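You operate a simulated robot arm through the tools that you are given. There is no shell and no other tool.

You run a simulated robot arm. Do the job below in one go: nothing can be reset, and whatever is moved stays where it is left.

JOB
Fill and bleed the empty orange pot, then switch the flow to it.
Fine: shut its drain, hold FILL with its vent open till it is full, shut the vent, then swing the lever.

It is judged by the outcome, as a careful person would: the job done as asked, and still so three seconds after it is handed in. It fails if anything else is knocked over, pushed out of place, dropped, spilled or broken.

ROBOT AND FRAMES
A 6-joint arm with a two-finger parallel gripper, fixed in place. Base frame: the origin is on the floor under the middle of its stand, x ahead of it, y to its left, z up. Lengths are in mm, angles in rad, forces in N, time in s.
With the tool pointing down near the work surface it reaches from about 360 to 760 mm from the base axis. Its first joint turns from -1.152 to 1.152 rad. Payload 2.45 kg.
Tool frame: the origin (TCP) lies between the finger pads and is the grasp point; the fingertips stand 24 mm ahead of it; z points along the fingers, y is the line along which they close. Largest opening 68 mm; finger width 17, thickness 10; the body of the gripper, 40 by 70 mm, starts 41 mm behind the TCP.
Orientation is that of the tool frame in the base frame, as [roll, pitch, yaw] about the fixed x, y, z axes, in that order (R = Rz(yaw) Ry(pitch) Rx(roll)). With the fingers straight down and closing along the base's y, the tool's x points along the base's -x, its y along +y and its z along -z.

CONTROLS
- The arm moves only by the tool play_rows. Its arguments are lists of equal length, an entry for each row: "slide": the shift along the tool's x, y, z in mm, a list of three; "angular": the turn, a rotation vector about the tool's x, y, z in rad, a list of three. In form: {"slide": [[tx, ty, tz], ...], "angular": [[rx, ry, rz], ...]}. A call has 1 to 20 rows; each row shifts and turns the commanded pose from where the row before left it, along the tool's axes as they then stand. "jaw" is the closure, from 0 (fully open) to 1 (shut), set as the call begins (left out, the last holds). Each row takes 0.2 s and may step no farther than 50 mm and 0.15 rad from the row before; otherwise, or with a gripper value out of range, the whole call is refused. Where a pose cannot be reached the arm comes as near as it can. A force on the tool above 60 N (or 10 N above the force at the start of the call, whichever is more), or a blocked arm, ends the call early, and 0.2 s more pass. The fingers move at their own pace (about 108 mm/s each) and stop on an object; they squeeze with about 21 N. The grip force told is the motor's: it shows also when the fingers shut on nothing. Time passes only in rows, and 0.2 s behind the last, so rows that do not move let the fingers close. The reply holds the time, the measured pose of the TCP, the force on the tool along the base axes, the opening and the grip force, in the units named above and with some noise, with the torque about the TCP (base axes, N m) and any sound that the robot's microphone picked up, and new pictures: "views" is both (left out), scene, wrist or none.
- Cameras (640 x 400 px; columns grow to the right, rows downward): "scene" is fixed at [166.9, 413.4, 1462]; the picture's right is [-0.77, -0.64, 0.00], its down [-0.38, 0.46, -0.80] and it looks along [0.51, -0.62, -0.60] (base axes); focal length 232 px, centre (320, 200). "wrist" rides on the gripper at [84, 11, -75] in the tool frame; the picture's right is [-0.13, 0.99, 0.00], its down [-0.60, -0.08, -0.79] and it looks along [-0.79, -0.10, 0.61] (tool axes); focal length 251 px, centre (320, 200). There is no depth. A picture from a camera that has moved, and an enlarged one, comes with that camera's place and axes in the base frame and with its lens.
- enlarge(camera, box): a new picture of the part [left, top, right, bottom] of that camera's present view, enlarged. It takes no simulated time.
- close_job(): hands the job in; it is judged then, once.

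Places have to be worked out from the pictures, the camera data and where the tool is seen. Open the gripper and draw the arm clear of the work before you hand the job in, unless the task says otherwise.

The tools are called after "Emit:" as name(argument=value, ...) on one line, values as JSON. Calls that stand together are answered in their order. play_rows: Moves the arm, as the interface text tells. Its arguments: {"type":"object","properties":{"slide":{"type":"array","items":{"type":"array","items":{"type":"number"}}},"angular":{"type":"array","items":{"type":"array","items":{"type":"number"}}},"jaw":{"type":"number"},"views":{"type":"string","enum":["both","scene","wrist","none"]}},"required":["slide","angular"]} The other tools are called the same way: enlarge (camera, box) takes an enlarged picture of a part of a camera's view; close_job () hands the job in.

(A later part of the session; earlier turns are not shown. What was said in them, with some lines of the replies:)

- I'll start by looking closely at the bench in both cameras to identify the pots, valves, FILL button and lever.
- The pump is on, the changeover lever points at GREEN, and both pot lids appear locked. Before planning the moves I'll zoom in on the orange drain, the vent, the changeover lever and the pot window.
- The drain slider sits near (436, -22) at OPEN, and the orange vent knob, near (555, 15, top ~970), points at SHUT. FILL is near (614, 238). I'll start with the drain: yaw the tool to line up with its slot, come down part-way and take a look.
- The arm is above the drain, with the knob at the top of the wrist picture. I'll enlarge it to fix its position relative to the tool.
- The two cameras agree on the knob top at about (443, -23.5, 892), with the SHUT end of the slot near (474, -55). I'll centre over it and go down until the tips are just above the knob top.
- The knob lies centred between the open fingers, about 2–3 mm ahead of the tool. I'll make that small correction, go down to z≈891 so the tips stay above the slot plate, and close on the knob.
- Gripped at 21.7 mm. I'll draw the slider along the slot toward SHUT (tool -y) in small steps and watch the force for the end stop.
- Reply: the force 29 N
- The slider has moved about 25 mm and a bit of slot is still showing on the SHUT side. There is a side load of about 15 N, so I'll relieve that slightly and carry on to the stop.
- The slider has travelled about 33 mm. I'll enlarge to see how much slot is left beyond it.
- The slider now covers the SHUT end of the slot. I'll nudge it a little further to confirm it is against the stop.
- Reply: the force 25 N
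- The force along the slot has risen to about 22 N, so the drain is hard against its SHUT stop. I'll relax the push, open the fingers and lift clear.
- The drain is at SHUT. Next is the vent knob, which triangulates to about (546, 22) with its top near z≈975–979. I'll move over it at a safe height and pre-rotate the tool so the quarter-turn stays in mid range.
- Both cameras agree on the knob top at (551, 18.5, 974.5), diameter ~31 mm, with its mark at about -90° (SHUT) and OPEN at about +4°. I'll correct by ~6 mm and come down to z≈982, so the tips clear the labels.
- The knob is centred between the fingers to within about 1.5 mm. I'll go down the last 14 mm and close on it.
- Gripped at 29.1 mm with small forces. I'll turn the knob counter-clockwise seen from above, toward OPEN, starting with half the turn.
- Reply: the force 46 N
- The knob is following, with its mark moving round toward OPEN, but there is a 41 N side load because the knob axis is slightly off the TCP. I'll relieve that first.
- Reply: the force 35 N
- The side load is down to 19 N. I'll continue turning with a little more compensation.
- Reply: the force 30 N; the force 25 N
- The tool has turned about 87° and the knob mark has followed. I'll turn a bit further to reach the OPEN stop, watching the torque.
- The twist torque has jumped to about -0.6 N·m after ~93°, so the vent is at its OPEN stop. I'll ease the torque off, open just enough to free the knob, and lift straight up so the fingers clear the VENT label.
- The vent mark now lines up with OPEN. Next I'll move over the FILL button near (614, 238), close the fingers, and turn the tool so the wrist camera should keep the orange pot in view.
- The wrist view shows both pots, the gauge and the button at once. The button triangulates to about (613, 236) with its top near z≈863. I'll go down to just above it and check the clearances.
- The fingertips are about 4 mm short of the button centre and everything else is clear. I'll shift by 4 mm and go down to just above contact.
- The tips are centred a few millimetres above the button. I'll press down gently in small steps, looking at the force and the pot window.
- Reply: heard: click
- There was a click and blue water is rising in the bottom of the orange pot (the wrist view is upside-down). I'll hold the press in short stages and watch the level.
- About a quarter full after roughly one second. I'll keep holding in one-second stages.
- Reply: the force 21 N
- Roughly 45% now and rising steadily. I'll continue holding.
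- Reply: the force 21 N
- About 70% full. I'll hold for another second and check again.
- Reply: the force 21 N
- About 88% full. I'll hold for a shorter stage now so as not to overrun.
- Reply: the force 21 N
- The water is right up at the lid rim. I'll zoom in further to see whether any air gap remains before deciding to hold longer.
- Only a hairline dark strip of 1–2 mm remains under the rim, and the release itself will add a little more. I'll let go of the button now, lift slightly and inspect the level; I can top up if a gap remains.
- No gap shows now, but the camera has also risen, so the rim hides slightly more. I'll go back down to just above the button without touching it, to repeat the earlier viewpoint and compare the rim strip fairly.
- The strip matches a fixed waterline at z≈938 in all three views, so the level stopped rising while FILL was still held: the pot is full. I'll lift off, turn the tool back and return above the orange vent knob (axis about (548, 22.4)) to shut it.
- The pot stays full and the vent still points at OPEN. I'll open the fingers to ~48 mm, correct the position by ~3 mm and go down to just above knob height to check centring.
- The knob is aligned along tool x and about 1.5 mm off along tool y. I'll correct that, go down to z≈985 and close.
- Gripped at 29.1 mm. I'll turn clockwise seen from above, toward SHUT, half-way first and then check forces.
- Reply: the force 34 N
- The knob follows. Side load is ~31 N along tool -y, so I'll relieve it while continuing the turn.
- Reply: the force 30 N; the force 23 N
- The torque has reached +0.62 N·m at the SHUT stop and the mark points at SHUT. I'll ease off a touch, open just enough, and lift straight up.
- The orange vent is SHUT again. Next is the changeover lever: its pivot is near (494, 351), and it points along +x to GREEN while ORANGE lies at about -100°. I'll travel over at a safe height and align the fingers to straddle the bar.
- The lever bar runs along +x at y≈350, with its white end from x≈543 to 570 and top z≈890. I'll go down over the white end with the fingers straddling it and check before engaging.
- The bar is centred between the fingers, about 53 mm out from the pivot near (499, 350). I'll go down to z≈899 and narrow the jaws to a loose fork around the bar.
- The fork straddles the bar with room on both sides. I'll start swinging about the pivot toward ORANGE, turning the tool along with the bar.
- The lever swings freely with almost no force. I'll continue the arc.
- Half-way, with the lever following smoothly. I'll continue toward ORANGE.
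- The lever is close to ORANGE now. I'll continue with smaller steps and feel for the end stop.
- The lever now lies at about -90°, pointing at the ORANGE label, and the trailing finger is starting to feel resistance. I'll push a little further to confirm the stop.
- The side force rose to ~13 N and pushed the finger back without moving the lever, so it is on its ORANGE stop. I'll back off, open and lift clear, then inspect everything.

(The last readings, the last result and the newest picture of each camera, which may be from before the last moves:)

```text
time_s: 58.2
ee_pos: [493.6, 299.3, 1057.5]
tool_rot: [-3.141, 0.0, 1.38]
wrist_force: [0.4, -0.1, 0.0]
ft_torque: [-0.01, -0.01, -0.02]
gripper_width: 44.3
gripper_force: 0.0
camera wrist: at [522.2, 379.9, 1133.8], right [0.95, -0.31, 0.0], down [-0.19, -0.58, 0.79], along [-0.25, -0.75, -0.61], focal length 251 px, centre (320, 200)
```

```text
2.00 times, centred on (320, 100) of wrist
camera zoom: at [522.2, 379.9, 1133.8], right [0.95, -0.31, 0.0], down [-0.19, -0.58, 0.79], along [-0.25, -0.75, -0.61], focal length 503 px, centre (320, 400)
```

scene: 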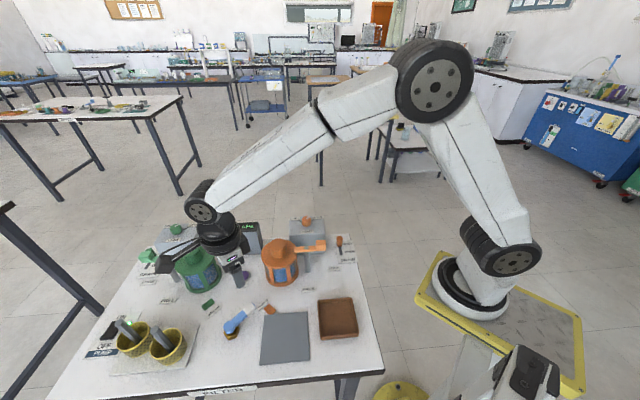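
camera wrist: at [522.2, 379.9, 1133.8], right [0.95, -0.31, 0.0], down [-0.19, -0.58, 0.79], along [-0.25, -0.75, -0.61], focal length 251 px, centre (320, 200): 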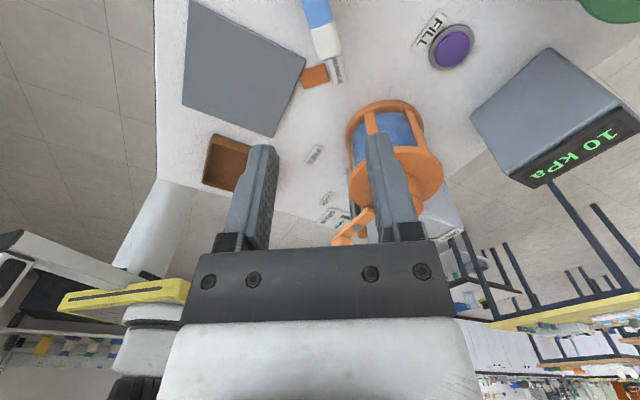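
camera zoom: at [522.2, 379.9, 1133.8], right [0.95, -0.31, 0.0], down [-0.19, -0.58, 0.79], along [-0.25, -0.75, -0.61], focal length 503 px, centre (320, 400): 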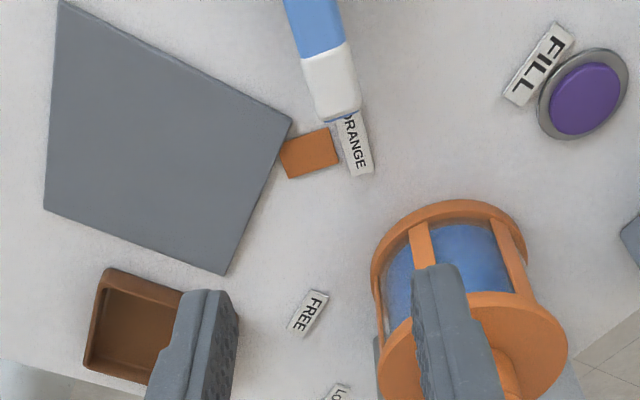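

The lever points at ORANGE and the gauge has dropped from 50 to 10 kPa, so flow is through the orange pot. I'll open the gripper, raise the arm and draw it back clear of the bench.

Emit:
play_rows(slide=[[0, 0, -50], [0, 0, -50], [0, 0, -50], [0, 0, -50], [-43, 1.5, 0], [-43, 1.5, 0], [-43, 1.5, 0], [-43, 1.5, 0], [-43, 1.5, 0], [-43, 1.5, 0], [-43, 1.5, 0], [-43, 1.5, 0], [0, 0, 0]], angular=[[0, 0, 0], [0, 0, 0], [0, 0, 0], [0, 0, 0], [0, 0, 0], [0, 0, 0], [0, 0, 0], [0, 0, 0], [0, 0, 0], [0, 0, 0], [0, 0, 0], [0, 0, 0], [0, 0, 0]], jaw=0, views="both")

Emit:
enlarge(camera="scene", box=[120, 200, 380, 362])

Emit:
enlarge(camera="scene", box=[243, 205, 363, 280])

Emit:
enlarge(camera="scene", box=[125, 210, 261, 295])

Emit:
enlarge(camera="scene", box=[60, 290, 220, 390])

```text
time_s: 61.0
ee_pos: [440.9, -42.7, 1256.0]
tool_rot: [3.141, 0.0, 1.382]
wrist_force: [-0.7, -0.1, 0.4]
ft_torque: [-0.01, 0.0, 0.0]
gripper_width: 68.1
gripper_force: 0.1
camera wrist: at [467.9, 37.5, 1331.3], right [0.95, -0.31, 0.0], down [-0.19, -0.58, 0.79], along [-0.25, -0.75, -0.61], focal length 251 px, centre (320, 200)
```

scene: 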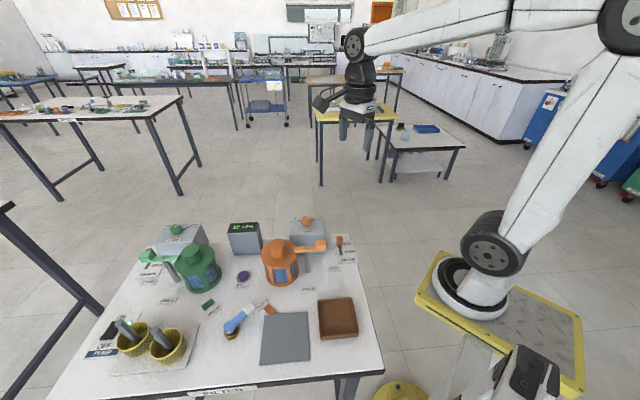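
wrist: 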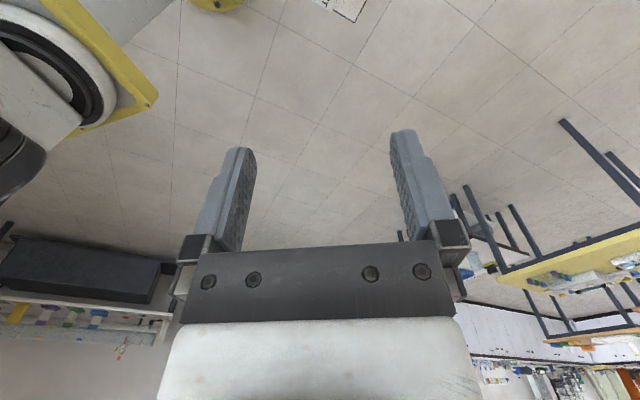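

```text
2.46 times, centred on (250, 281) of scene
camera zoom: at [166.9, 413.3, 1462.0], right [-0.77, -0.64, 0.0], down [-0.38, 0.46, -0.8], along [0.51, -0.62, -0.6], focal length 572 px, centre (492, 1)
```

zoom: 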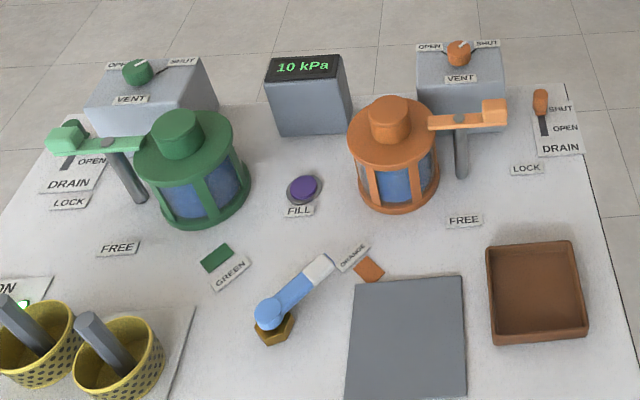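

```text
5.33 times, centred on (303, 242) of scene
camera zoom: at [166.9, 413.3, 1462.0], right [-0.77, -0.64, 0.0], down [-0.38, 0.46, -0.8], along [0.51, -0.62, -0.6], focal length 1239 px, centre (411, -27)
```

zoom: 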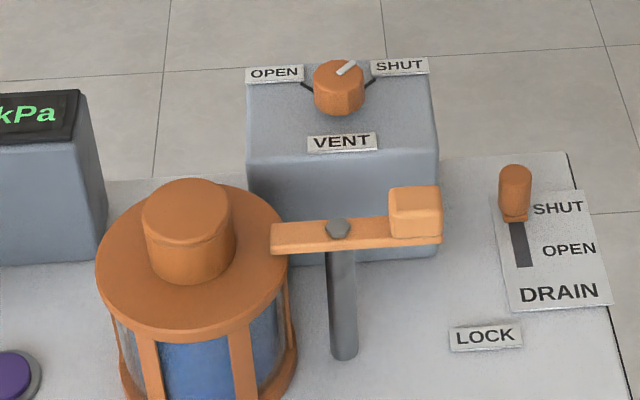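

```text
4.71 times, centred on (193, 252) of scene
camera zoom: at [166.9, 413.3, 1462.0], right [-0.77, -0.64, 0.0], down [-0.38, 0.46, -0.8], along [0.51, -0.62, -0.6], focal length 1094 px, centre (918, -47)
```

zoom: 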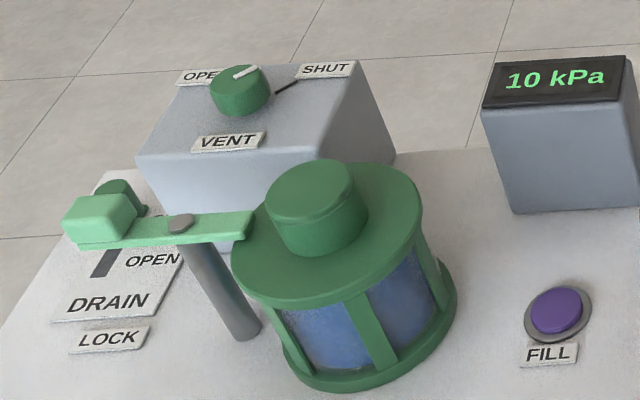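

```text
4.00 times, centred on (140, 340) of scene
camera zoom: at [166.9, 413.3, 1462.0], right [-0.77, -0.64, 0.0], down [-0.38, 0.46, -0.8], along [0.51, -0.62, -0.6], focal length 930 px, centre (1040, -360)
```

zoom: 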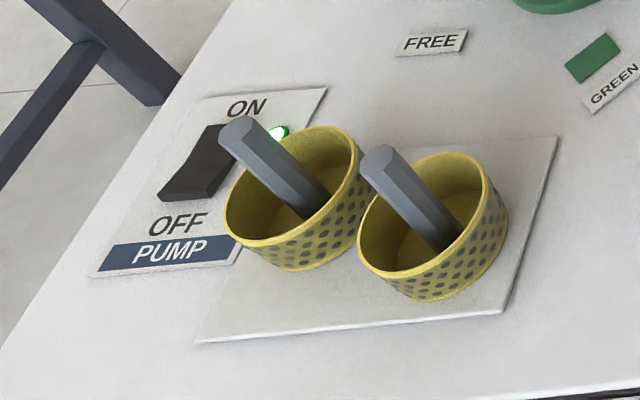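

The last views show everything in place:
- **Orange pot:** full, with its drain SHUT, vent SHUT and lid still locked.
- **Flow:** the lever is at ORANGE and the gauge steady at 10 kPa.
- **Everything else:** the pump is on, the green pot is untouched and nothing is spilled.
- **Arm:** clear of the bench, gripper open.

I'm handing the job in.

Emit:
close_job()

```text
The job is handed in.
```

The orange pot is filled and bled, and the flow now runs through it. I've handed the job in; no verdict has come back.

- **Drain:** slid to SHUT until it met its stop.
- **Fill:** I opened the vent and held FILL for about five seconds, until the water reached the rim of the window and stopped rising.
- **Vent:** turned back to SHUT before the lever was moved.
- **Changeover:** the lever was swung from GREEN to its ORANGE stop, and the gauge dropped from 50 to 10 kPa.

In the final pictures the pump was still on and the green pot's controls were unchanged. Both lids were still locked and nothing had spilled or shifted. The gripper is open and the arm is clear of the bench.
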